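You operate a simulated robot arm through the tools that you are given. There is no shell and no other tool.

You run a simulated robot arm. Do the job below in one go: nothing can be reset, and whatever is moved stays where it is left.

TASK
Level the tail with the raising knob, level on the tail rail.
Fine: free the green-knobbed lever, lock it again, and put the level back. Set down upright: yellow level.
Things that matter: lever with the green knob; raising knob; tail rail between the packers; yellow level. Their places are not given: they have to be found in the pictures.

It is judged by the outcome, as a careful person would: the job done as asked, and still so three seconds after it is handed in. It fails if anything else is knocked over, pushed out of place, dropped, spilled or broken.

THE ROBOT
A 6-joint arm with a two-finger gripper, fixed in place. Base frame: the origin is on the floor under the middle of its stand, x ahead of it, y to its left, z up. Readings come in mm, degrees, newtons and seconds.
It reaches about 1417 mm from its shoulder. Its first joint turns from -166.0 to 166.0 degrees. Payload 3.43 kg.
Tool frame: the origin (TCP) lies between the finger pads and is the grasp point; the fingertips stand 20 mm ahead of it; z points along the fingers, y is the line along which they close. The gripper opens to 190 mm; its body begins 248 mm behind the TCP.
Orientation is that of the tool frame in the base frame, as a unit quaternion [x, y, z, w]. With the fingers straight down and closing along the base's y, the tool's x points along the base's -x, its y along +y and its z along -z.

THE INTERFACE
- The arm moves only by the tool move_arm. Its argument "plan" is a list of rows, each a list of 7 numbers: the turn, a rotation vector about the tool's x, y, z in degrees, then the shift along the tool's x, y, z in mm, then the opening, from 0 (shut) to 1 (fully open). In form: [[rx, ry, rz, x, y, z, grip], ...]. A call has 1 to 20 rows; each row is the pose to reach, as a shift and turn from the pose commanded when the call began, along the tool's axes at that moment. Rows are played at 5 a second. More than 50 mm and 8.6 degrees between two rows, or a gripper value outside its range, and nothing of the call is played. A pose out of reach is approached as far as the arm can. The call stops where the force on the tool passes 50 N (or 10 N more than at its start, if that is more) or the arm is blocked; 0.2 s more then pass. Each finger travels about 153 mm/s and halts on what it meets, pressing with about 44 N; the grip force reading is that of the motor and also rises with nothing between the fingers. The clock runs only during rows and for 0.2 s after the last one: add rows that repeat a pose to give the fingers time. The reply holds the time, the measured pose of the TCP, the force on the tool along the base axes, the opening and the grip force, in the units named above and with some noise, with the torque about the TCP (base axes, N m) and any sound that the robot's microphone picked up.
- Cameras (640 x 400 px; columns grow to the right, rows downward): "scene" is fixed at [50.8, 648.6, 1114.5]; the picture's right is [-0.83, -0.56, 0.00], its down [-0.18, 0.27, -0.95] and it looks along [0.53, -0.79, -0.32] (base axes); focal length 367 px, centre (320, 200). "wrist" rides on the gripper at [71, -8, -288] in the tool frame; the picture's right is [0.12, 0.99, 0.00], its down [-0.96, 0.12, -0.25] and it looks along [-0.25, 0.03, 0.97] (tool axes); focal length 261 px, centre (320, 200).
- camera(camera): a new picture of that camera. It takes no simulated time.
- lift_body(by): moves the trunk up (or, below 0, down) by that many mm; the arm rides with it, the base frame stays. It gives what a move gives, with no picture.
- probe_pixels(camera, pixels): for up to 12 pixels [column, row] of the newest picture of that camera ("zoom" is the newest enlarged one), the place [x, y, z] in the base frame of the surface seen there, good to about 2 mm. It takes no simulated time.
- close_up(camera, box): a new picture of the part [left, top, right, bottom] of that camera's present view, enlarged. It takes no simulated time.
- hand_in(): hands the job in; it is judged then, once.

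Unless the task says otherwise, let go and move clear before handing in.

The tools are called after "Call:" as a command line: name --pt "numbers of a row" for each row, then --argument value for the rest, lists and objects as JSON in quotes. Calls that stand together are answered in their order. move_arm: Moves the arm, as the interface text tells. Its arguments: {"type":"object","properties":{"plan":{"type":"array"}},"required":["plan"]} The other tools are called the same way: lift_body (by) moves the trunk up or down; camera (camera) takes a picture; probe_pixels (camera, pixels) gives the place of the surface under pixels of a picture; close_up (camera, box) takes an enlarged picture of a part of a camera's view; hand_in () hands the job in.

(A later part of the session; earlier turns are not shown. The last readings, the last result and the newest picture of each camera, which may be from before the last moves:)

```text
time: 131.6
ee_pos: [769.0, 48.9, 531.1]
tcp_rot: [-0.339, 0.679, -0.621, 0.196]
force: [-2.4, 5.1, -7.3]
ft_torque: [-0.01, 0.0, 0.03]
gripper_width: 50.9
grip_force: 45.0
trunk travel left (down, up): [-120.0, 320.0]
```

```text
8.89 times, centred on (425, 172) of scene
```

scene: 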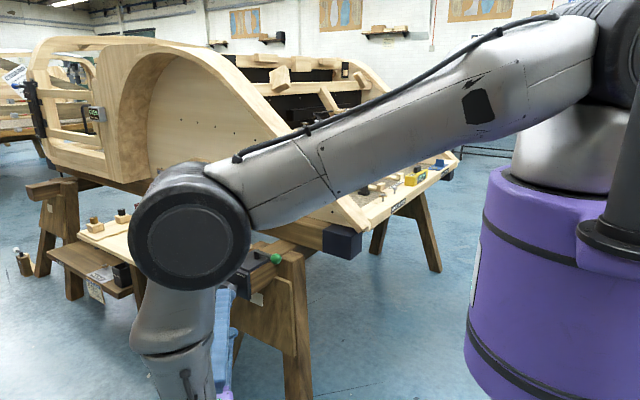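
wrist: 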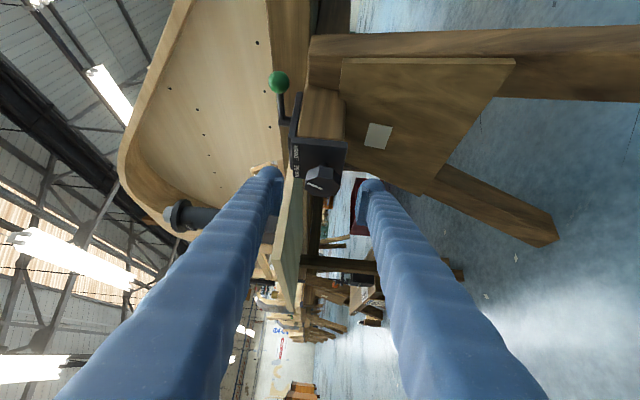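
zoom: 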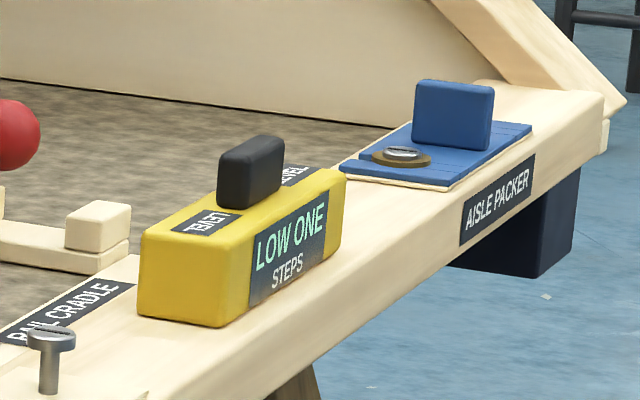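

Still "LOW ONE" at ~-57°. Another 9°.

Call:
move_arm --pt "2.12 0 2.12 0 0 0 0.2" --pt "4.24 0 4.24 0 0 0 0.2" --pt "6.36 0 6.36 0 0 0 0.2" --pt "6.36 0 6.36 0 0 0 0.2"

Call:
close_up --camera "scene" --box '[395, 150, 455, 195]'

Call:
close_up --camera "wrist" --box '[240, 100, 400, 260]'

```text
time: 132.6
ee_pos: [768.7, 49.2, 532.9]
tcp_rot: [-0.289, 0.662, -0.645, 0.249]
force: [-6.7, 7.1, -9.8]
ft_torque: [0.09, 0.05, -0.05]
gripper_width: 50.9
grip_force: 45.5
trunk travel left (down, up): [-120.0, 320.0]
```

```text
8.89 times, centred on (425, 172) of scene
```

zoom: 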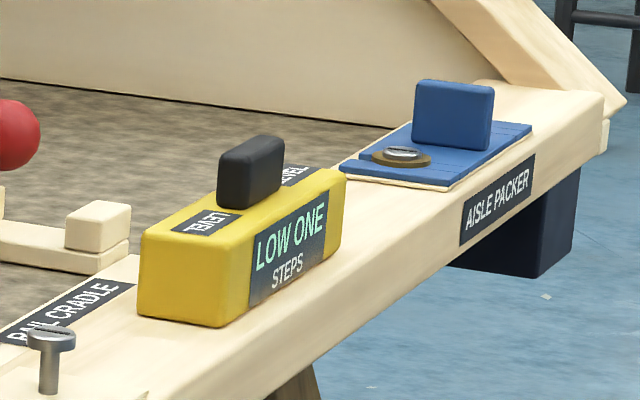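

```text
2.50 times, centred on (320, 180) of wrist
```

zoom: 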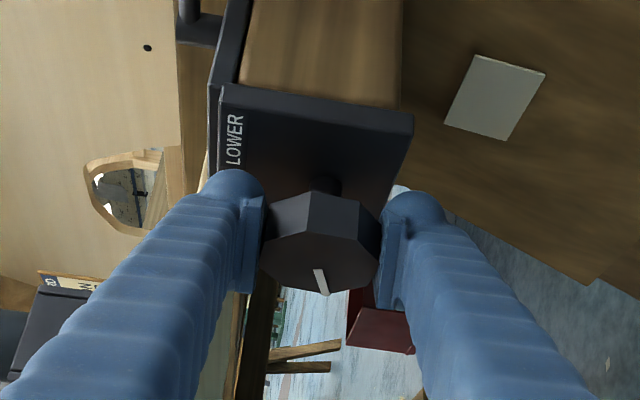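

Knob at about -64°. One more 10°, still within view.

Call:
move_arm --pt "2.12 0 2.12 0 0 0 0.2" --pt "4.24 0 4.24 0 0 0 0.2" --pt "7.07 0 7.07 0 0 0 0.2" --pt "7.07 0 7.07 0 0 0 0.2"

Call:
close_up --camera "scene" --box '[395, 150, 455, 195]'

```text
time: 133.6
ee_pos: [769.1, 48.7, 531.5]
tcp_rot: [0.232, -0.637, 0.669, -0.305]
force: [-14.3, 8.6, -15.8]
ft_torque: [0.08, 0.01, -0.12]
gripper_width: 51.2
grip_force: 44.8
trunk travel left (down, up): [-120.0, 320.0]
```

```text
8.89 times, centred on (425, 172) of scene
```

zoom: 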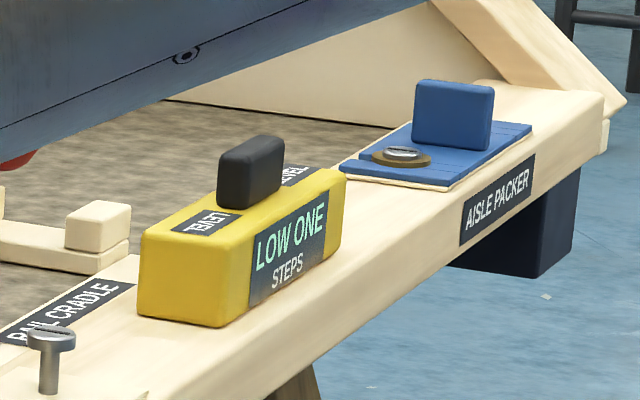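

Knob ~-74°, still "LOW ONE". I'll re-grip 90° back (with a narrower opening because of the board edge) and continue.

Call:
move_arm --pt "0 0 0 0 0 0 0.32" --pt "0 0 0 0 0 0 0.33" --pt "0 0 0 0 0 -25 0.33" --pt "0 0 0 0 0 -60 0.33" --pt "0 0 0 0 0 -95 0.33" --pt "0 0 0 0 0 -110 0.33" --pt "-5.3 0 -5.3 -3 -4 -107 0.33" --pt "-10.6 0 -10.6 -8 -11 -102 0.33" --pt "-15.9 0 -15.9 -13 -18 -97 0.33" --pt "-21.2 0 -21.2 -18 -25 -92 0.33" --pt "-26.5 0 -26.5 -23 -32 -87 0.33" --pt "-31.8 0 -31.8 -28 -39 -82 0.33" --pt "-37.1 0 -37.1 -33 -46 -77 0.33" --pt "-42.4 0 -42.4 -38 -53 -72 0.33" --pt "-47.7 0 -47.7 -43 -60 -67 0.33" --pt "-53 0 -53 -48 -67 -62 0.33" --pt "-58.3 0 -58.3 -52 -74 -58 0.33" --pt "-63.6 0 -63.6 -55.6 -79.3 -55.5 0.33" --pt "-63.6 0 -63.6 -55.6 -79.3 -55.5 0.33"

Call:
close_up --camera "wrist" --box '[220, 80, 420, 240]'

Call:
close_up --camera "scene" --box '[395, 150, 455, 195]'

```text
time: 137.6
ee_pos: [761.6, 128.7, 611.5]
tcp_rot: [-0.635, 0.669, -0.306, -0.234]
force: [0.7, -0.3, -1.0]
ft_torque: [-0.03, 0.03, -0.03]
gripper_width: 62.8
grip_force: 0.0
trunk travel left (down, up): [-120.0, 320.0]
```

```text
2.50 times, centred on (320, 160) of wrist
```

zoom: 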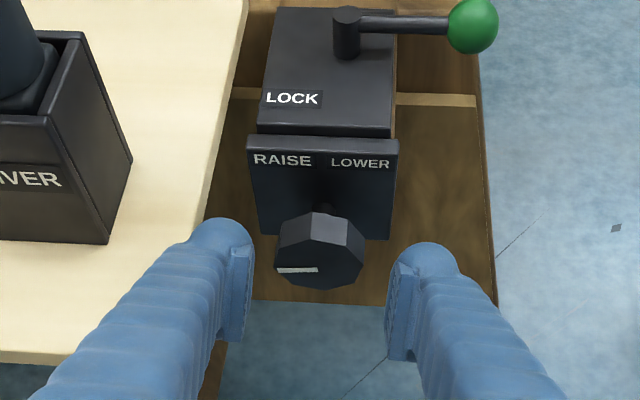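

```text
8.89 times, centred on (425, 172) of scene
```

zoom: 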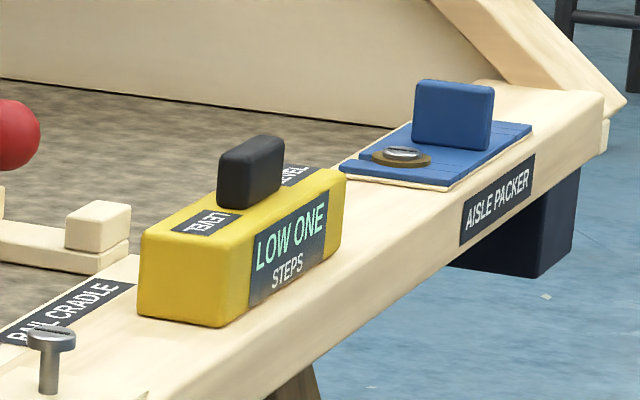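

Pointer now points left (~-80°). Approach, close, and turn 12° more.

Call:
move_arm --pt "0 0 0 0 0.3 30 0.33" --pt "0 0 0 0 0.6 60 0.33" --pt "0 0 0 0 0.9 85 0.33" --pt "0 0 0 0 0.9 102 0.33" --pt "0 0 0 0 0.9 111 0.33" --pt "0 0 0 0 0.9 111 0.28" --pt "0 0 0 0 0.9 111 0.22" --pt "0 0 0 0 0.9 111 0.2" --pt "0 0 0 0 0.9 111 0.2" --pt "2.12 0 2.12 0 0.9 111 0.2" --pt "4.24 0 4.24 0 0.9 111 0.2" --pt "6.36 0 6.36 0 0.9 111 0.2" --pt "8.49 0 8.49 0 0.9 111 0.2" --pt "8.49 0 8.49 0 0.9 111 0.2"

Call:
close_up --camera "scene" --box '[395, 150, 455, 195]'

Call:
close_up --camera "wrist" --box '[240, 100, 400, 260]'

```text
time: 140.6
ee_pos: [769.5, 49.0, 534.1]
tcp_rot: [-0.6, 0.689, -0.373, -0.162]
force: [19.4, 3.8, 5.3]
ft_torque: [-0.26, -0.05, 0.18]
gripper_width: 51.2
grip_force: 45.4
trunk travel left (down, up): [-120.0, 320.0]
```

```text
8.89 times, centred on (425, 172) of scene
```

zoom: 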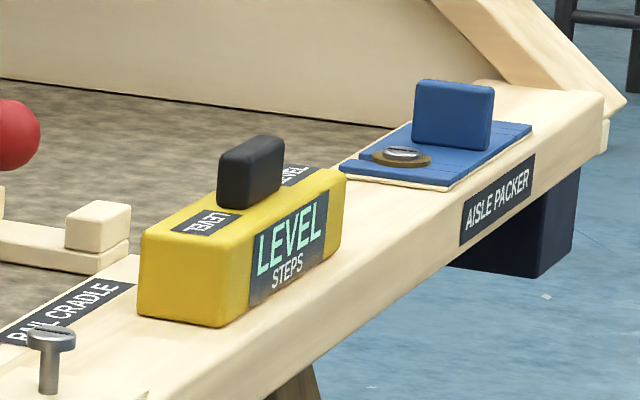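

```text
2.50 times, centred on (320, 180) of wrist
```

zoom: 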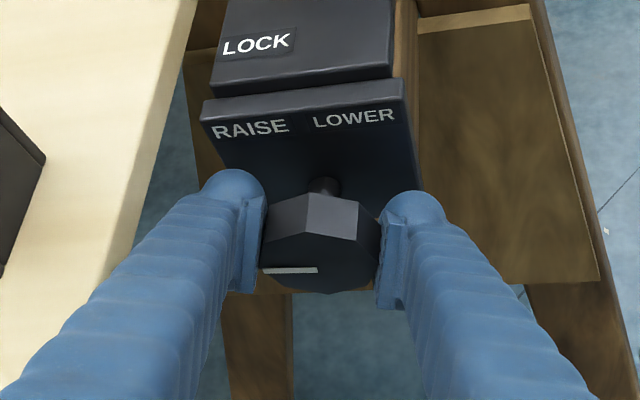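

The display reads "LEVEL" at about -92°. To sit in the middle of the level band rather than at its edge, I'll continue a little and watch.

Call:
move_arm --pt "2.12 0 2.12 0 0 0 0.2" --pt "4.24 0 4.24 0 0 0 0.2" --pt "6.36 0 6.36 0 0 0 0.2" --pt "8.49 0 8.49 0 0 0 0.2" --pt "10.6 0 10.6 0 0 0 0.2" --pt "12.7 0 12.7 0 0 0 0.2" --pt "12.7 0 12.7 0 0 0 0.2"

Call:
close_up --camera "scene" --box '[395, 150, 455, 195]'

Call:
close_up --camera "wrist" --box '[240, 100, 400, 260]'

```text
time: 142.2
ee_pos: [768.1, 49.8, 533.9]
tcp_rot: [-0.534, 0.706, -0.462, -0.053]
force: [21.2, 7.5, 6.8]
ft_torque: [-0.17, -0.05, 0.21]
gripper_width: 51.0
grip_force: 45.3
trunk travel left (down, up): [-120.0, 320.0]
```

```text
8.89 times, centred on (425, 172) of scene
```

zoom: 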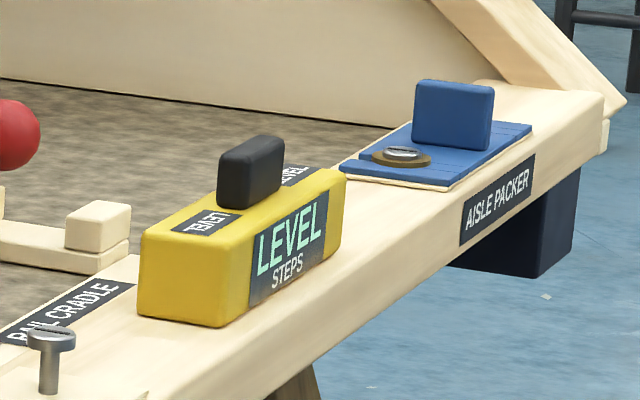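

```text
2.50 times, centred on (320, 180) of wrist
```

zoom: 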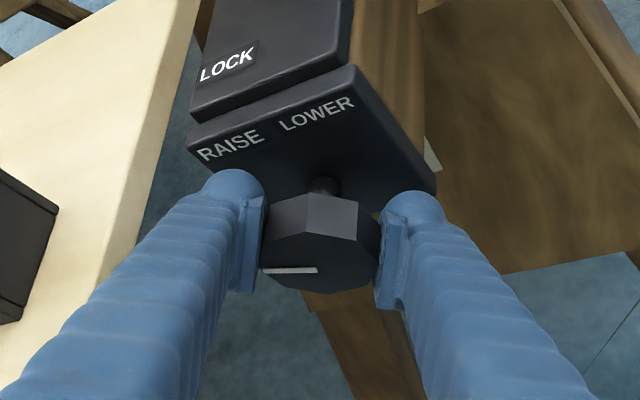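

"LEVEL" again with the knob at about -104°, near the middle of the level band (changes seen near -75°, ~50° per step). I'll release carefully and back out.

Call:
move_arm --pt "0 0 0 0 0 0 0.3" --pt "0 0 0 0 0 0 0.36" --pt "0 0 0 0 0 0 0.4" --pt "0 0 0 0 0 -25 0.4" --pt "0 0 0 0 0 -60 0.4" --pt "0 0 0 0 0 -100 0.4" --pt "0 0 0 0 0 -140 0.4" --pt "0 0 0 0 0 -140 0.4"

Call:
close_up --camera "scene" --box '[395, 150, 455, 195]'

Call:
close_up --camera "wrist" --box '[220, 60, 420, 220]'

Call:
camera --camera "scene"

```text
time: 144.0
ee_pos: [711.8, 149.5, 614.3]
tcp_rot: [-0.533, 0.707, -0.462, -0.054]
force: [-0.6, -0.5, 0.4]
ft_torque: [0.02, -0.02, 0.01]
gripper_width: 76.0
grip_force: 0.1
trunk travel left (down, up): [-120.0, 320.0]
```

```text
8.89 times, centred on (425, 172) of scene
```

zoom: 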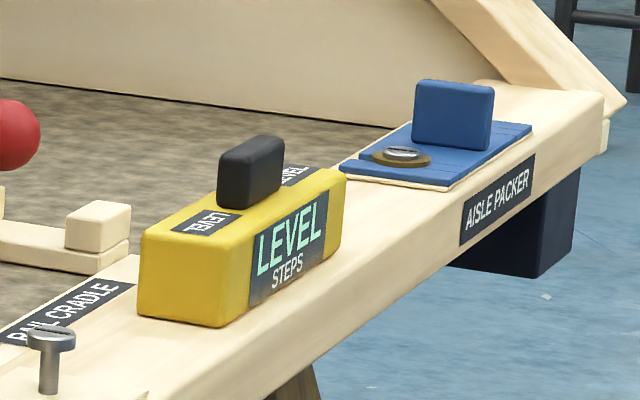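

```text
2.50 times, centred on (320, 140) of wrist
```

zoom: 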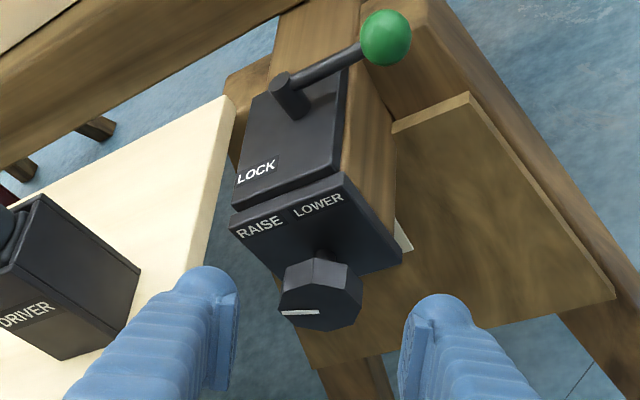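

```text
taken
```

scene: 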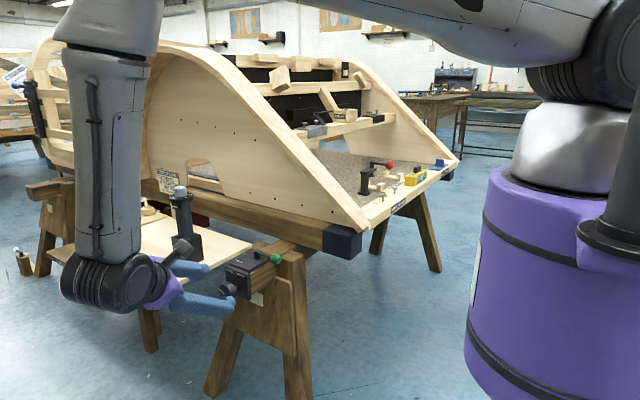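

The display holds "LEVEL" after release. Now to re-lock: I'll back up and away, bringing the gripper to vertical with the fingers closing along y.

Call:
move_arm --pt "0 0 0 8 -19 -36 0.4" --pt "0 0 0 16 -38 -72 0.4" --pt "0 0 0 24 -57 -108 0.4" --pt "0 0 0 31.6 -76.7 -144.8 0.4" --pt "-4.9 -0.6 5.7 31.6 -76.7 -144.8 0.4" --pt "-9.8 -1.1 11.4 31.6 -76.7 -144.8 0.4" --pt "-14.6 -1.7 17.1 31.6 -76.7 -144.8 0.4" --pt "-19.5 -2.3 22.8 31.6 -76.7 -144.8 0.4" --pt "-24.4 -2.8 28.5 31.6 -76.7 -144.8 0.4" --pt "-29.3 -3.4 34.2 31.6 -76.7 -144.8 0.4" --pt "-34.2 -4 39.8 31.6 -76.7 -144.8 0.4" --pt "-39.1 -4.5 45.5 31.6 -76.7 -144.8 0.4" --pt "-44 -5.1 51.2 31.6 -76.7 -144.8 0.4" --pt "-48.8 -5.7 56.9 31.6 -76.7 -144.8 0.4" --pt "-53.7 -6.2 62.6 31.6 -76.7 -144.8 0.4" --pt "-58.6 -6.8 68.3 31.6 -76.7 -144.8 0.4" --pt "-58.6 -6.8 68.3 31.6 -76.7 -144.8 0.4"

Call:
camera --camera "scene"

```text
time: 147.6
ee_pos: [696.7, 228.0, 757.9]
tcp_rot: [0.002, 1.0, -0.001, 0.002]
force: [0.6, 0.3, -0.1]
ft_torque: [0.1, 0.02, 0.03]
gripper_width: 75.8
grip_force: 0.1
trunk travel left (down, up): [-120.0, 320.0]
```

```text
taken
```

scene: 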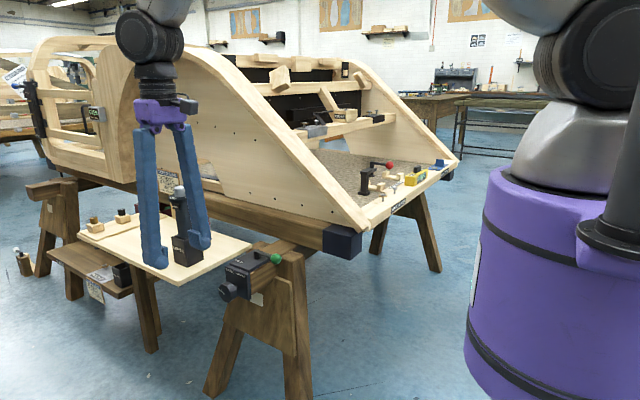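

Vertical again. Moving over to above the green ball.

Call:
move_arm --pt "0 0 0 2 -45 0 0.4" --pt "0 0 0 4 -90 0 0.4" --pt "0 0 0 6 -135 0 0.4" --pt "0 0 0 8 -180 0 0.38" --pt "0 0 0 10 -225 10 0.36" --pt "0 0 0 11 -265 40 0.35" --pt "0 0 0 11 -291 70 0.35" --pt "0 0 0 11 -291 70 0.35"

Call:
camera --camera "wrist"

Call:
close_up --camera "wrist" --box '[240, 120, 400, 260]'

```text
time: 149.4
ee_pos: [685.3, -61.7, 689.2]
tcp_rot: [0.001, 1.0, -0.002, 0.002]
force: [0.7, -0.3, -0.1]
ft_torque: [0.06, 0.04, -0.01]
gripper_width: 66.4
grip_force: 0.1
trunk travel left (down, up): [-120.0, 320.0]
```

```text
taken
```

wrist: 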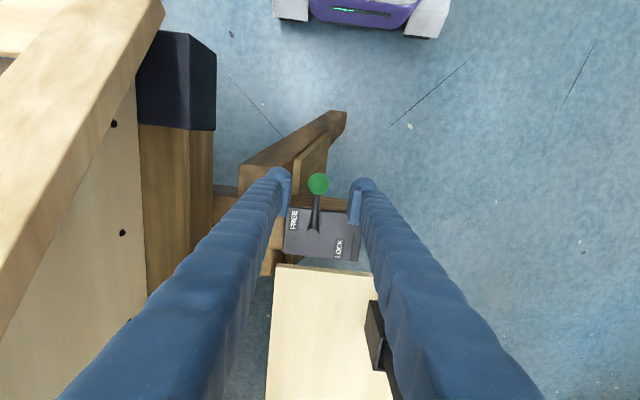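

```text
2.86 times, centred on (320, 190) of wrist
```

zoom: 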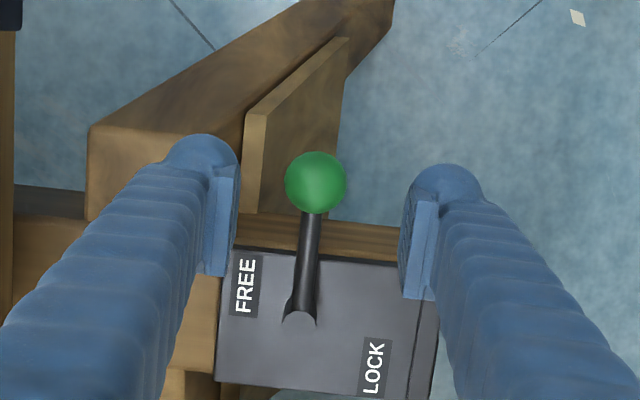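

The ball is on the tool axis. Descending around it and closing to a loose fork.

Call:
move_arm --pt "0 0 0 0 -1 25 0.35" --pt "0 0 0 0 -1 50 0.35" --pt "0 0 0 0 -1 67 0.35" --pt "0 0 0 0 -1 67 0.25" --pt "0 0 0 0 -1 67 0.19" --pt "0 0 0 0 -1 67 0.19"

Call:
close_up --camera "wrist" --box '[240, 120, 400, 260]'

```text
time: 150.8
ee_pos: [684.9, -63.8, 622.9]
tcp_rot: [0.002, 1.0, -0.001, 0.002]
force: [0.0, -0.5, 0.1]
ft_torque: [-0.01, -0.07, 0.02]
gripper_width: 36.3
grip_force: 0.0
trunk travel left (down, up): [-120.0, 320.0]
```

```text
2.86 times, centred on (320, 190) of wrist
```

zoom: 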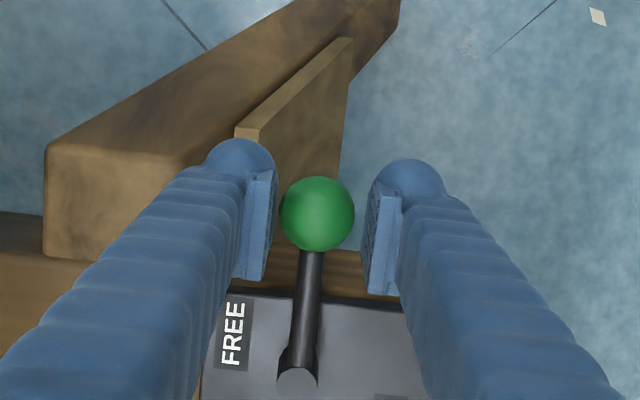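

Forked nicely. Swinging the lever back along its arc toward LOCK.

Call:
move_arm --pt "0 0 4 0 5 0 0.19" --pt "0 0 8 -0.1 10 0 0.19" --pt "0 0 16 -1.6 19.8 0 0.19" --pt "0 0 24 -4.4 29.4 0 0.19" --pt "0 0 32 -8.5 38.5 0 0.19" --pt "0 0 40 -13.9 46.9 0 0.19" --pt "0 0 48 -20.4 54.5 0 0.19" --pt "0 0 56 -27.8 61.1 0 0.19" --pt "0 0 64 -36.1 66.6 0 0.19" --pt "0 0 72 -45.2 70.9 0 0.19" --pt "0 0 80 -54.7 73.9 0 0.19" --pt "0 0 84 -59.6 74.8 0 0.19" --pt "0 0 88 -64.5 75.5 0 0.19" --pt "0 0 92 -69.5 75.8 0 0.19" --pt "0 0 92 -69.5 75.8 0 0.19"

Call:
close_up --camera "wrist" --box '[240, 120, 400, 300]'

Call:
close_up --camera "scene" --box '[395, 150, 455, 195]'

```text
time: 154.0
ee_pos: [757.1, 11.4, 622.3]
tcp_rot: [0.721, 0.693, 0.0, 0.001]
force: [-1.7, 0.6, -0.5]
ft_torque: [0.02, -0.03, -0.03]
gripper_width: 36.9
grip_force: 0.8
trunk travel left (down, up): [-120.0, 320.0]
```

```text
2.22 times, centred on (320, 210) of wrist
```

zoom: 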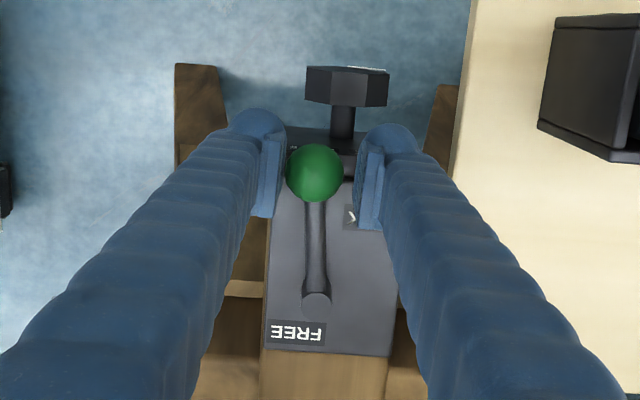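

```text
8.89 times, centred on (425, 172) of scene
```

zoom: 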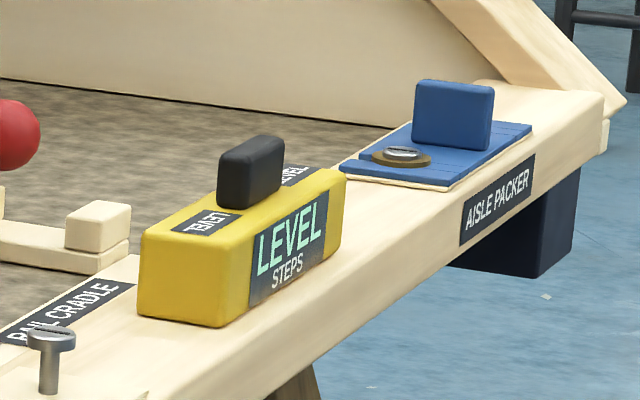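

The lever is almost back; the -x finger is pushing the ball. I'll nudge further +x until the stop is felt.

Call:
move_arm --pt "0 0 0 0 2 0 0.19" --pt "0 0 1 0 4 0 0.19" --pt "0 0 2 0 6 0 0.19" --pt "0 0 2 0 6 0 0.19"

Call:
close_up --camera "wrist" --box '[240, 120, 400, 300]'

```text
time: 155.0
ee_pos: [761.8, 12.8, 622.7]
tcp_rot: [0.732, 0.681, 0.0, 0.002]
force: [-2.3, 0.7, 0.2]
ft_torque: [0.01, 0.02, -0.03]
gripper_width: 37.0
grip_force: 0.3
trunk travel left (down, up): [-120.0, 320.0]
```

```text
2.22 times, centred on (320, 210) of wrist
```

zoom: 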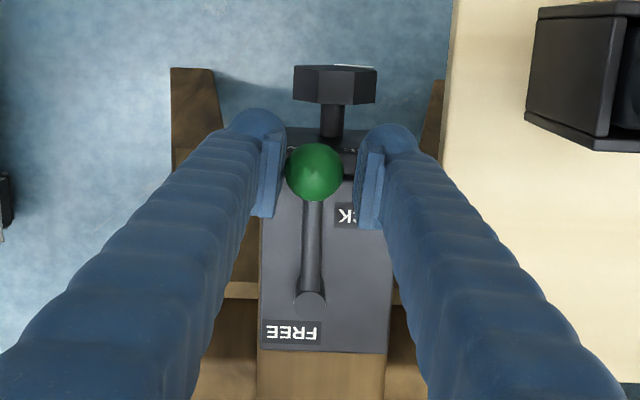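

Ball now near x≈758, its original place. A few mm more to feel the LOCK stop.

Call:
move_arm --pt "0 0 0 0 2 0 0.19" --pt "0 0 0 0 4 0 0.19" --pt "0 0 0 0 5 0 0.19" --pt "0 0 0 0 5 0 0.19"

Call:
close_up --camera "wrist" --box '[240, 120, 400, 300]'

```text
time: 156.0
ee_pos: [766.6, 11.8, 623.1]
tcp_rot: [0.732, 0.681, 0.001, 0.002]
force: [-9.4, 4.0, 1.8]
ft_torque: [0.01, 0.16, -0.08]
gripper_width: 41.6
grip_force: 4.9
trunk travel left (down, up): [-120.0, 320.0]
```

```text
2.22 times, centred on (320, 210) of wrist
```

zoom: 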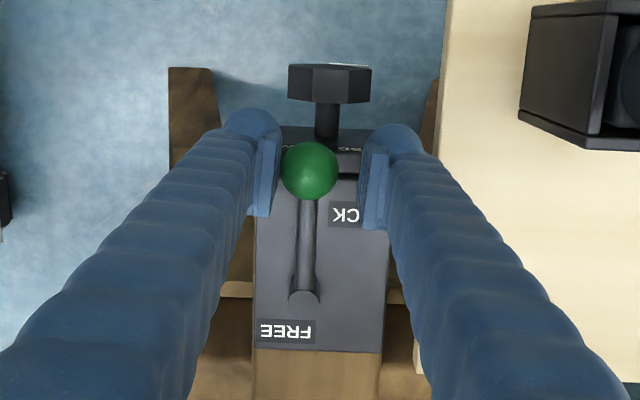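

The force rose to ~10 N with the finger pushed open: that's the LOCK stop. Backing off, opening and lifting clear.

Call:
move_arm --pt "0 0 0 0 -5 0 0.25" --pt "0 0 0 0 -8 0 0.33" --pt "0 0 0 0 -8 -20 0.35" --pt "0 0 0 0 -8 -60 0.35" --pt "0 0 0 0 -8 -105 0.35" --pt "0 0 0 0 -8 -150 0.35" --pt "0 0 0 0 -8 -180 0.35" --pt "0 0 0 0 -8 -180 0.35"

Call:
close_up --camera "wrist" --box '[240, 100, 400, 260]'

Call:
close_up --camera "scene" --box '[200, 220, 320, 310]'

Call:
close_up --camera "scene" --box '[395, 150, 455, 195]'

```text
time: 157.8
ee_pos: [757.3, 13.0, 802.8]
tcp_rot: [0.733, 0.681, 0.001, 0.002]
force: [-0.5, 0.4, 0.0]
ft_torque: [0.0, -0.03, 0.0]
gripper_width: 66.6
grip_force: 0.0
trunk travel left (down, up): [-120.0, 320.0]
```

```text
2.50 times, centred on (320, 180) of wrist
```

zoom: 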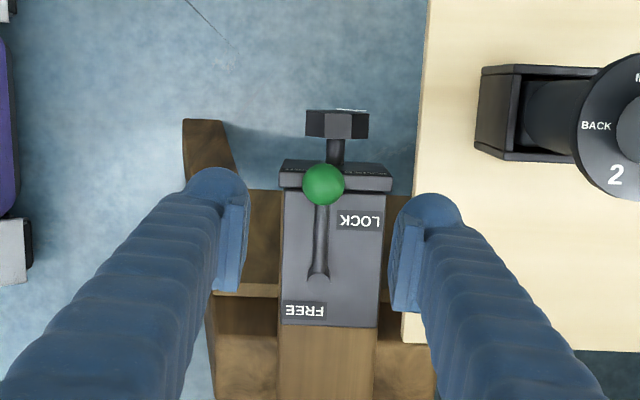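

```text
4.44 times, centred on (260, 265) of scene
```

zoom: 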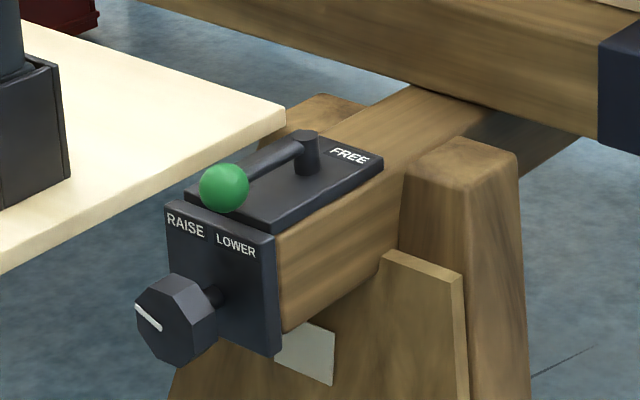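

```text
8.89 times, centred on (425, 172) of scene
```

zoom: 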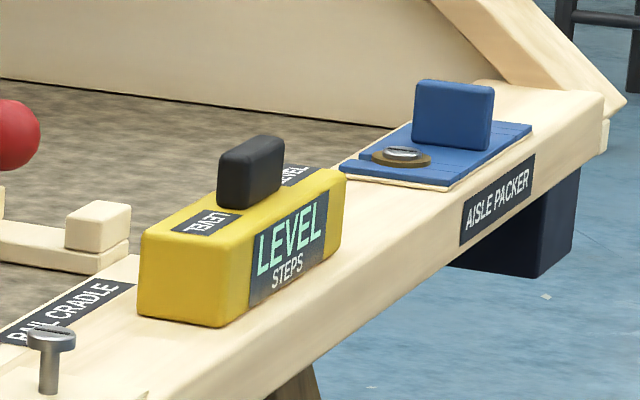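

Lever is locked in its original place and the display still reads "LEVEL". Now to fetch the level: I'll raise the trunk and travel back over, turning to the same orientation I carried it in.

Call:
lift_body --by 120

Call:
move_arm --pt "0 0 -8 -23 -15 0 0.45" --pt "0 0 -16 -46 -30 0 0.45" --pt "0 0 -24 -69 -44 0 0.45" --pt "0 0 -32 -92 -59 0 0.45" --pt "0 0 -40 -115 -74 0 0.45" --pt "0 0 -48 -138 -89 0 0.45" --pt "0 0 -56 -162 -104 0 0.45" --pt "0 0 -64 -185 -118 0 0.45" --pt "0 0 -72 -208 -133 0 0.45" --pt "0 0 -80 -231 -148 0 0.45" --pt "0 0 -88 -254 -163 0 0.45" --pt "0 0 -94 -277 -177.5 0 0.45" --pt "0 0 -94 -277 -177.5 0 0.45"

```text
time: 159.3
ee_pos: [757.0, 10.7, 922.3]
tcp_rot: [0.732, 0.681, 0.001, 0.002]
force: [-0.2, 0.1, -0.7]
ft_torque: [0.01, 0.01, 0.0]
gripper_width: 66.5
grip_force: 0.2
trunk travel left (down, up): [-240.0, 200.0]
```

```text
time: 162.1
ee_pos: [560.5, -251.3, 923.2]
tcp_rot: [0.001, 1.0, -0.001, 0.001]
force: [-0.4, 0.7, 0.7]
ft_torque: [0.06, -0.01, 0.0]
gripper_width: 85.5
grip_force: 0.1
trunk travel left (down, up): [-240.0, 200.0]
```

Now on to above the level, turning the remaining 90°.

Call:
move_arm --pt "0 0 -7 2 -43 0 0.45" --pt "0 0 -14 4 -86 0 0.45" --pt "0 0 -21 6 -129 0 0.45" --pt "0 0 -28 8 -172 0 0.45" --pt "0 0 -35 10 -215 0 0.45" --pt "0 0 -42 12 -258 0 0.45" --pt "0 0 -49 14 -301 0 0.45" --pt "0 0 -56 17 -344 5 0.45" --pt "0 0 -63 20 -387 10 0.45" --pt "0 0 -70 22 -430 15 0.45" --pt "0 0 -77 24 -473 20 0.45" --pt "0 0 -84 26 -516 23 0.45" --pt "0 0 -90 27 -563 23 0.45" --pt "0 0 -90 27 -563 23 0.45"

Call:
camera --camera "wrist"

Call:
camera --camera "scene"

```text
time: 165.1
ee_pos: [531.7, -814.9, 901.5]
tcp_rot: [-0.707, 0.707, -0.001, 0.0]
force: [0.4, 0.1, -1.0]
ft_torque: [0.12, -0.03, -0.01]
gripper_width: 85.5
grip_force: 0.0
trunk travel left (down, up): [-240.0, 200.0]
```

```text
taken
```

wrist: 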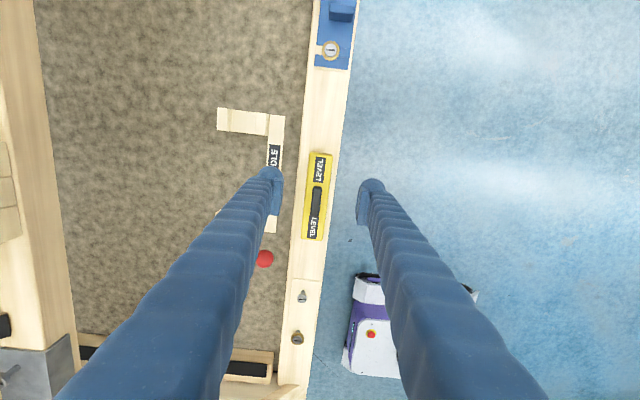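

```text
taken
```

scene: 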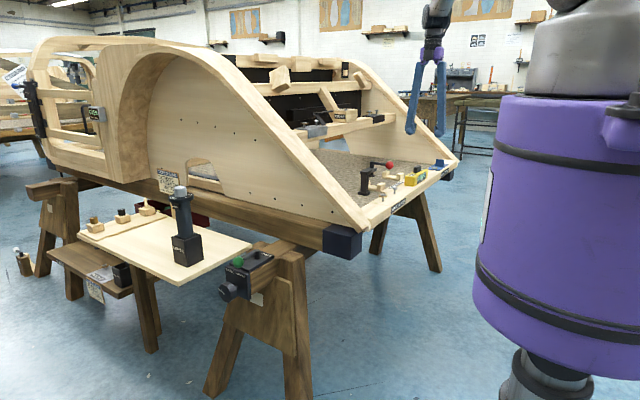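

Call:
probe_pixels --camera "wrist" --pixels '[[312, 155], [328, 156], [306, 235], [320, 237], [316, 190], [316, 205], [310, 195], [325, 195], [319, 165], [313, 230], [320, 156], [313, 236]]'

Call:
close_up --camera "wrist" --box '[270, 130, 370, 260]'

```text
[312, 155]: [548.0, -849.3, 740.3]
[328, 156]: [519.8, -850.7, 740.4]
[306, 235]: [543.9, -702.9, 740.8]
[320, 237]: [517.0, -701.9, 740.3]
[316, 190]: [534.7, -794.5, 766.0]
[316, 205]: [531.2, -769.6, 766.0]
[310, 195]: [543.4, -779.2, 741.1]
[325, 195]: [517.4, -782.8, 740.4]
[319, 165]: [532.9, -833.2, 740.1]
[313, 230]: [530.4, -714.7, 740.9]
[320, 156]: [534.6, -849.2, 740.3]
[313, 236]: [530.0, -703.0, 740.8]
```

```text
3.08 times, centred on (320, 195) of wrist
```

zoom: 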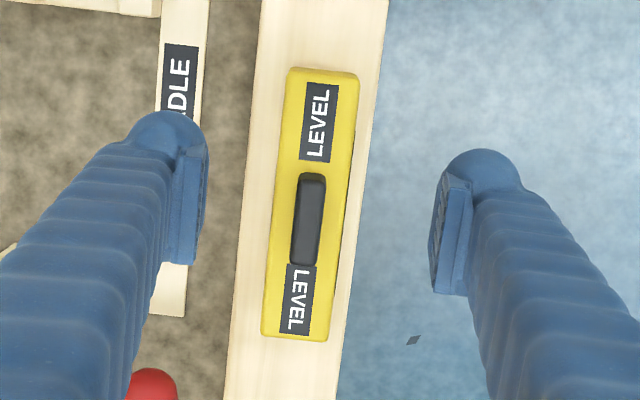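

The level lies with its centre at about (532.5,-775), top z≈740. I'll grip it ~40 mm toward its -y end so that putting it back stays comfortably within reach; descending now.

Call:
move_arm --pt "0 0 0 0 -1.3 40 0.45" --pt "0 0 0 0 -1.3 80 0.45" --pt "0 0 0 0 -1.3 120 0.45" --pt "0 0 0 0 -1.3 150 0.45" --pt "0 0 0 0 -1.3 166 0.45" --pt "0 0 0 0 -1.3 172 0.45" --pt "0 0 0 0 -1.3 172 0.45"

Call:
close_up --camera "wrist" --box '[250, 120, 390, 320]'

```text
time: 166.7
ee_pos: [533.9, -814.8, 728.6]
tcp_rot: [-0.706, 0.708, -0.002, 0.001]
force: [1.1, -0.7, 0.4]
ft_torque: [-0.02, 0.0, 0.01]
gripper_width: 85.6
grip_force: 0.2
trunk travel left (down, up): [-240.0, 200.0]
```

```text
2.00 times, centred on (320, 220) of wrist
```

zoom: 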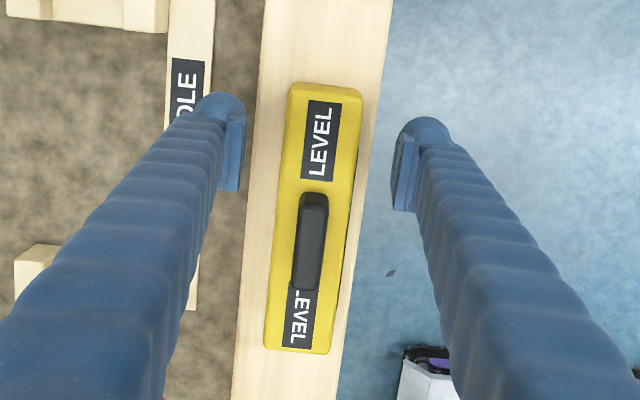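

Pads straddle the level's -y part. Closing gently.

Call:
move_arm --pt "0 0 0 0 0 0 0.35" --pt "0 0 0 0 0 0 0.27" --pt "0 0 0 0 0 0 0.22" --pt "0 0 0 0 0 0 0.1" --pt "0 0 0 0 0 0 0.1"

Call:
close_up --camera "wrist" --box '[250, 120, 390, 320]'

Call:
close_up --camera "scene" --box '[395, 140, 455, 195]'

```text
time: 167.9
ee_pos: [532.9, -815.1, 727.8]
tcp_rot: [-0.706, 0.708, -0.001, 0.0]
force: [0.4, -0.1, 0.3]
ft_torque: [-0.04, -0.04, -0.03]
gripper_width: 41.0
grip_force: 44.3
trunk travel left (down, up): [-240.0, 200.0]
```

```text
2.00 times, centred on (320, 220) of wrist
```

zoom: 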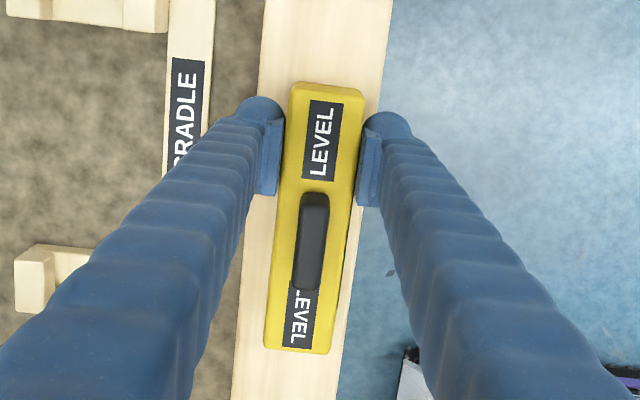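

```text
7.27 times, centred on (425, 168) of scene
```

zoom: 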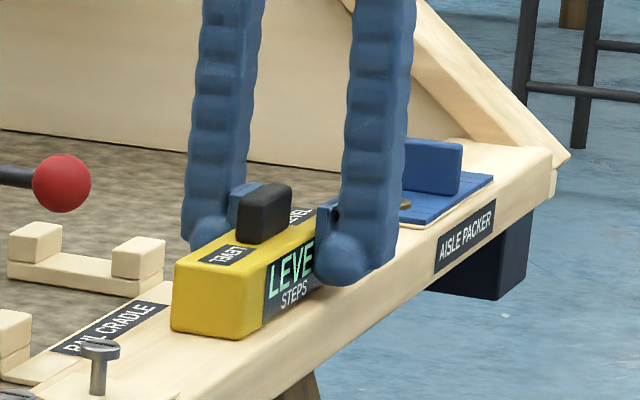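

Held at 41 mm. Lifting slowly off the rail.

Call:
move_arm --pt "0 0 0 0 0 -8 0.1" --pt "0 0 0 0 0 -25 0.1" --pt "0 0 0 0 0 -55 0.1" --pt "0 0 0 0 0 -95 0.1" --pt "0 0 0 0 0 -135 0.1" --pt "0 0 0 0 0 -170 0.1" --pt "0 0 0 0 0 -170 0.1"

Call:
close_up --camera "scene" --box '[380, 90, 480, 190]'

Call:
close_up --camera "wrist" --box '[250, 120, 390, 320]'

```text
time: 169.5
ee_pos: [531.6, -814.9, 897.8]
tcp_rot: [-0.706, 0.708, -0.002, 0.0]
force: [0.6, 0.5, -2.4]
ft_torque: [-0.19, 0.0, 0.0]
gripper_width: 41.0
grip_force: 44.3
trunk travel left (down, up): [-240.0, 200.0]
```

```text
4.00 times, centred on (430, 140) of scene
```

zoom: 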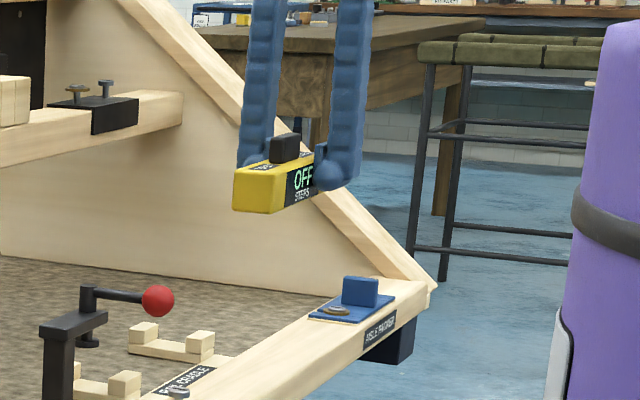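

```text
2.00 times, centred on (320, 220) of wrist
```

zoom: 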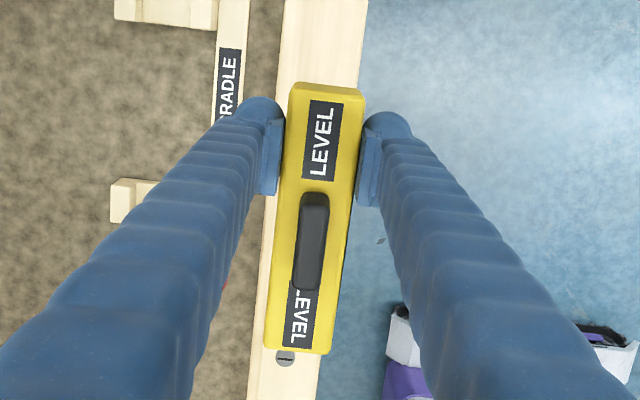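

Lifted fine (display "OFF"). Carrying it back over the body's low corner while turning to the original heading.

Call:
move_arm --pt "0 0 0 -20 0 -5 0.1" --pt "0 0 5 -55 -2 -10 0.1" --pt "0 0 12 -97 -4 -20 0.1" --pt "0 0 19 -140 -6 -22 0.1" --pt "0 0 26 -183 -8 -22 0.1" --pt "0 0 33 -226 -10 -22 0.1" --pt "0 0 40 -269 -12 -22 0.1" --pt "0 0 47 -312 -14 -22 0.1" --pt "0 0 54 -355 -17 -22 0.1" --pt "0 0 61 -398 -20 -22 0.1" --pt "0 0 68 -441 -22 -22 0.1" --pt "0 0 75 -484 -24 -22 0.1" --pt "0 0 82 -525 -26 -22 0.1" --pt "0 0 90 -564 -28 -22 0.1" --pt "0 0 90 -564 -28 -22 0.1"

Call:
camera --camera "wrist"

```text
time: 172.7
ee_pos: [562.7, -250.5, 920.6]
tcp_rot: [0.003, 1.0, -0.001, 0.002]
force: [1.1, 1.0, -3.4]
ft_torque: [-0.1, 0.12, 0.0]
gripper_width: 40.8
grip_force: 44.2
trunk travel left (down, up): [-240.0, 200.0]
```

```text
taken
```

wrist: 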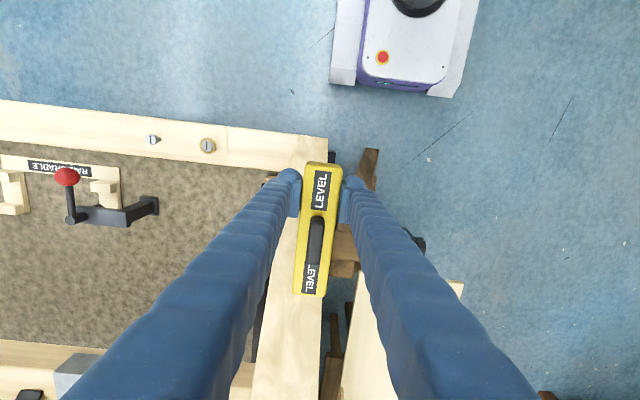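

Now across to y=-62 and forward above the board, staying above the driver's height.

Call:
move_arm --pt "0 0 0 0 40 0 0.1" --pt "0 0 0 0 85 0 0.1" --pt "0 0 0 0 130 0 0.1" --pt "0 0 0 0 170 0 0.1" --pt "0 0 0 -20 188.5 0 0.1" --pt "0 0 0 -60 188.5 0 0.1" --pt "0 0 0 -105 188.5 0 0.1" --pt "0 0 0 -150 188.5 5 0.1" --pt "0 0 0 -195 188.5 10 0.1" --pt "0 0 0 -240 188.5 15 0.1" --pt "0 0 0 -285 188.5 20 0.1" --pt "0 0 0 -330 188.5 25 0.1" --pt "0 0 0 -370 188.5 30 0.1" --pt "0 0 0 -397 188.5 30 0.1" --pt "0 0 0 -397 188.5 30 0.1"

Call:
camera --camera "wrist"

Call:
camera --camera "scene"

```text
time: 175.9
ee_pos: [959.1, -62.7, 891.3]
tcp_rot: [0.002, 1.0, 0.0, 0.002]
force: [0.2, -0.3, -2.8]
ft_torque: [0.01, 0.17, 0.01]
gripper_width: 41.0
grip_force: 43.7
trunk travel left (down, up): [-240.0, 200.0]
```

```text
taken
```

wrist: 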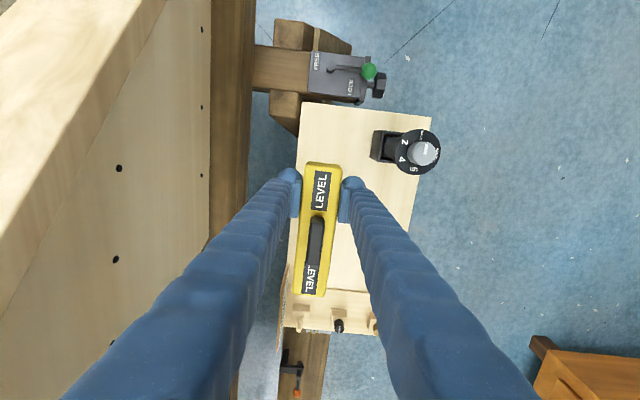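

```text
taken
```

scene: 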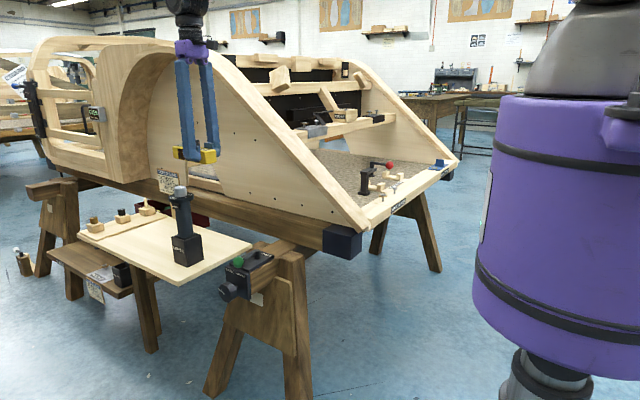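

Good. Lowering the trunk 150 mm, then forward to the level's original spot.

Call:
lift_body --by -150

Call:
move_arm --pt "0 0 0 -15 0.5 0 0.1" --pt "0 0 0 -30 0.5 10 0.1" --pt "0 0 0 -42 0.5 25 0.1" --pt "0 0 0 -49.5 0.5 40 0.1" --pt "0 0 0 -49.5 0.5 40 0.1"

Call:
camera --camera "wrist"

Call:
camera --camera "scene"

```text
time: 177.7
ee_pos: [959.1, -64.1, 740.8]
tcp_rot: [0.002, 1.0, -0.001, 0.002]
force: [-0.5, 0.2, -3.6]
ft_torque: [0.01, 0.12, -0.04]
gripper_width: 40.5
grip_force: 44.0
trunk travel left (down, up): [-90.0, 350.0]
```

```text
time: 178.9
ee_pos: [1009.1, -64.0, 700.9]
tcp_rot: [0.002, 1.0, -0.001, 0.002]
force: [-0.6, 0.9, -3.0]
ft_torque: [0.01, 0.17, 0.0]
gripper_width: 40.7
grip_force: 44.0
trunk travel left (down, up): [-90.0, 350.0]
```

```text
taken
```

wrist: 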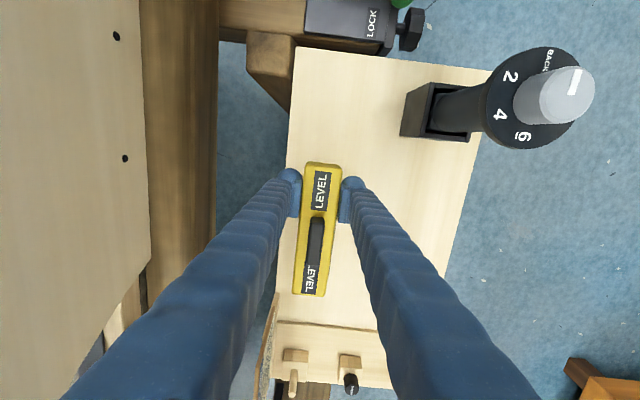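

```text
taken
```

scene: 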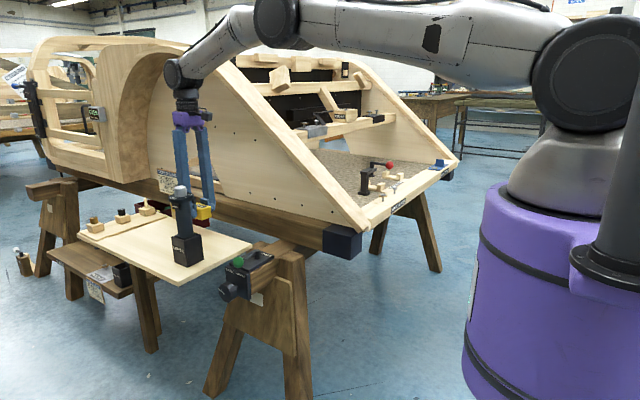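

Positioned over the original spot; lowering to just above the board.

Call:
move_arm --pt "0 0 0 0 1 25 0.1" --pt "0 0 0 0 1.5 45 0.1" --pt "0 0 0 0 1.5 58 0.1" --pt "0 0 0 0 1.5 66 0.1" --pt "0 0 0 0 1.5 69 0.1" --pt "0 0 0 0 1.5 69 0.1"

Call:
camera --camera "wrist"

```text
time: 180.3
ee_pos: [1009.3, -61.9, 630.8]
tcp_rot: [0.001, 1.0, -0.001, 0.001]
force: [-0.4, -0.1, -3.4]
ft_torque: [0.0, 0.11, -0.01]
gripper_width: 40.8
grip_force: 43.6
trunk travel left (down, up): [-90.0, 350.0]
```

```text
taken
```

wrist: 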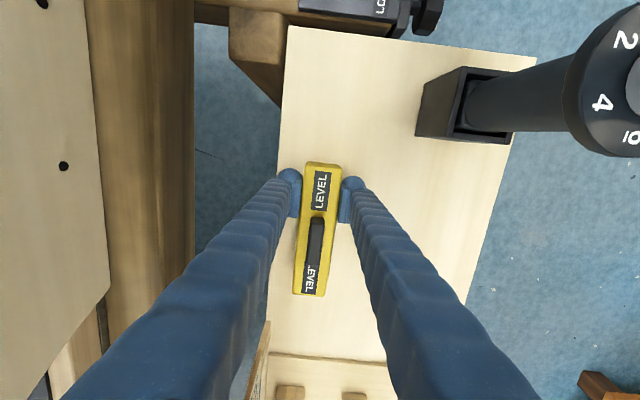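

Just above the board and still hanging free (-3.4 N). Lowering in fractions of a millimetre until contact.

Call:
move_arm --pt "0 0 0 0 0 0.7 0.1" --pt "0 0 0 0 0 1.4 0.1" --pt "0 0 0 0 0 1.4 0.1"

```text
time: 181.1
ee_pos: [1008.6, -61.7, 629.6]
tcp_rot: [0.002, 1.0, -0.001, 0.002]
force: [-0.1, 0.4, -2.7]
ft_torque: [-0.01, 0.14, -0.02]
gripper_width: 40.9
grip_force: 44.4
trunk travel left (down, up): [-90.0, 350.0]
```

Call:
move_arm --pt "0 0 0 0 0 0.6 0.1" --pt "0 0 0 0 0 1.2 0.1" --pt "0 0 0 0 0 1.2 0.1"

```text
time: 181.9
ee_pos: [1009.7, -61.4, 629.2]
tcp_rot: [0.002, 1.0, -0.001, 0.002]
force: [-1.0, 0.8, -0.2]
ft_torque: [-0.03, -0.11, 0.0]
gripper_width: 40.5
grip_force: 44.2
trunk travel left (down, up): [-90.0, 350.0]
```

Contact is starting (load down to -0.2 N). A touch more, then release.

Call:
move_arm --pt "0 0 0 0 0 0.5 0.1" --pt "0 0 0 0 0 0.5 0.1" --pt "0 0 0 0 0 0.5 0.24" --pt "0 0 0 0 0 0.5 0.32" --pt "0 0 0 0 0 0.5 0.4" --pt "0 0 0 0 0 0.5 0.4"

Call:
camera --camera "wrist"

Call:
close_up --camera "scene" --box '[150, 170, 250, 270]'

```text
time: 183.3
ee_pos: [1010.3, -61.6, 628.8]
tcp_rot: [0.001, 1.0, -0.002, 0.001]
force: [0.0, 0.5, 0.2]
ft_torque: [-0.03, 0.04, -0.01]
gripper_width: 76.0
grip_force: 0.0
trunk travel left (down, up): [-90.0, 350.0]
```

```text
taken
```

wrist: 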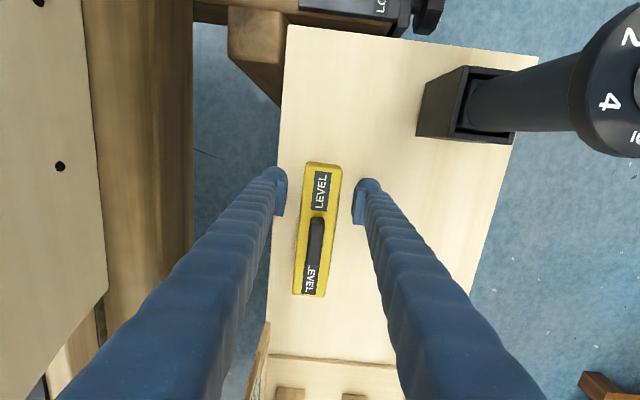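

```text
4.00 times, centred on (200, 220) of scene
```

zoom: 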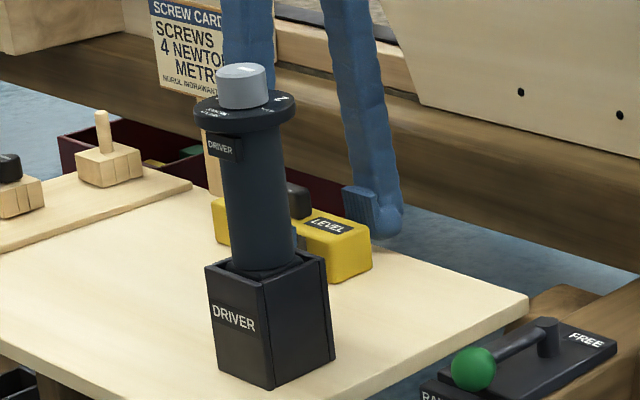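

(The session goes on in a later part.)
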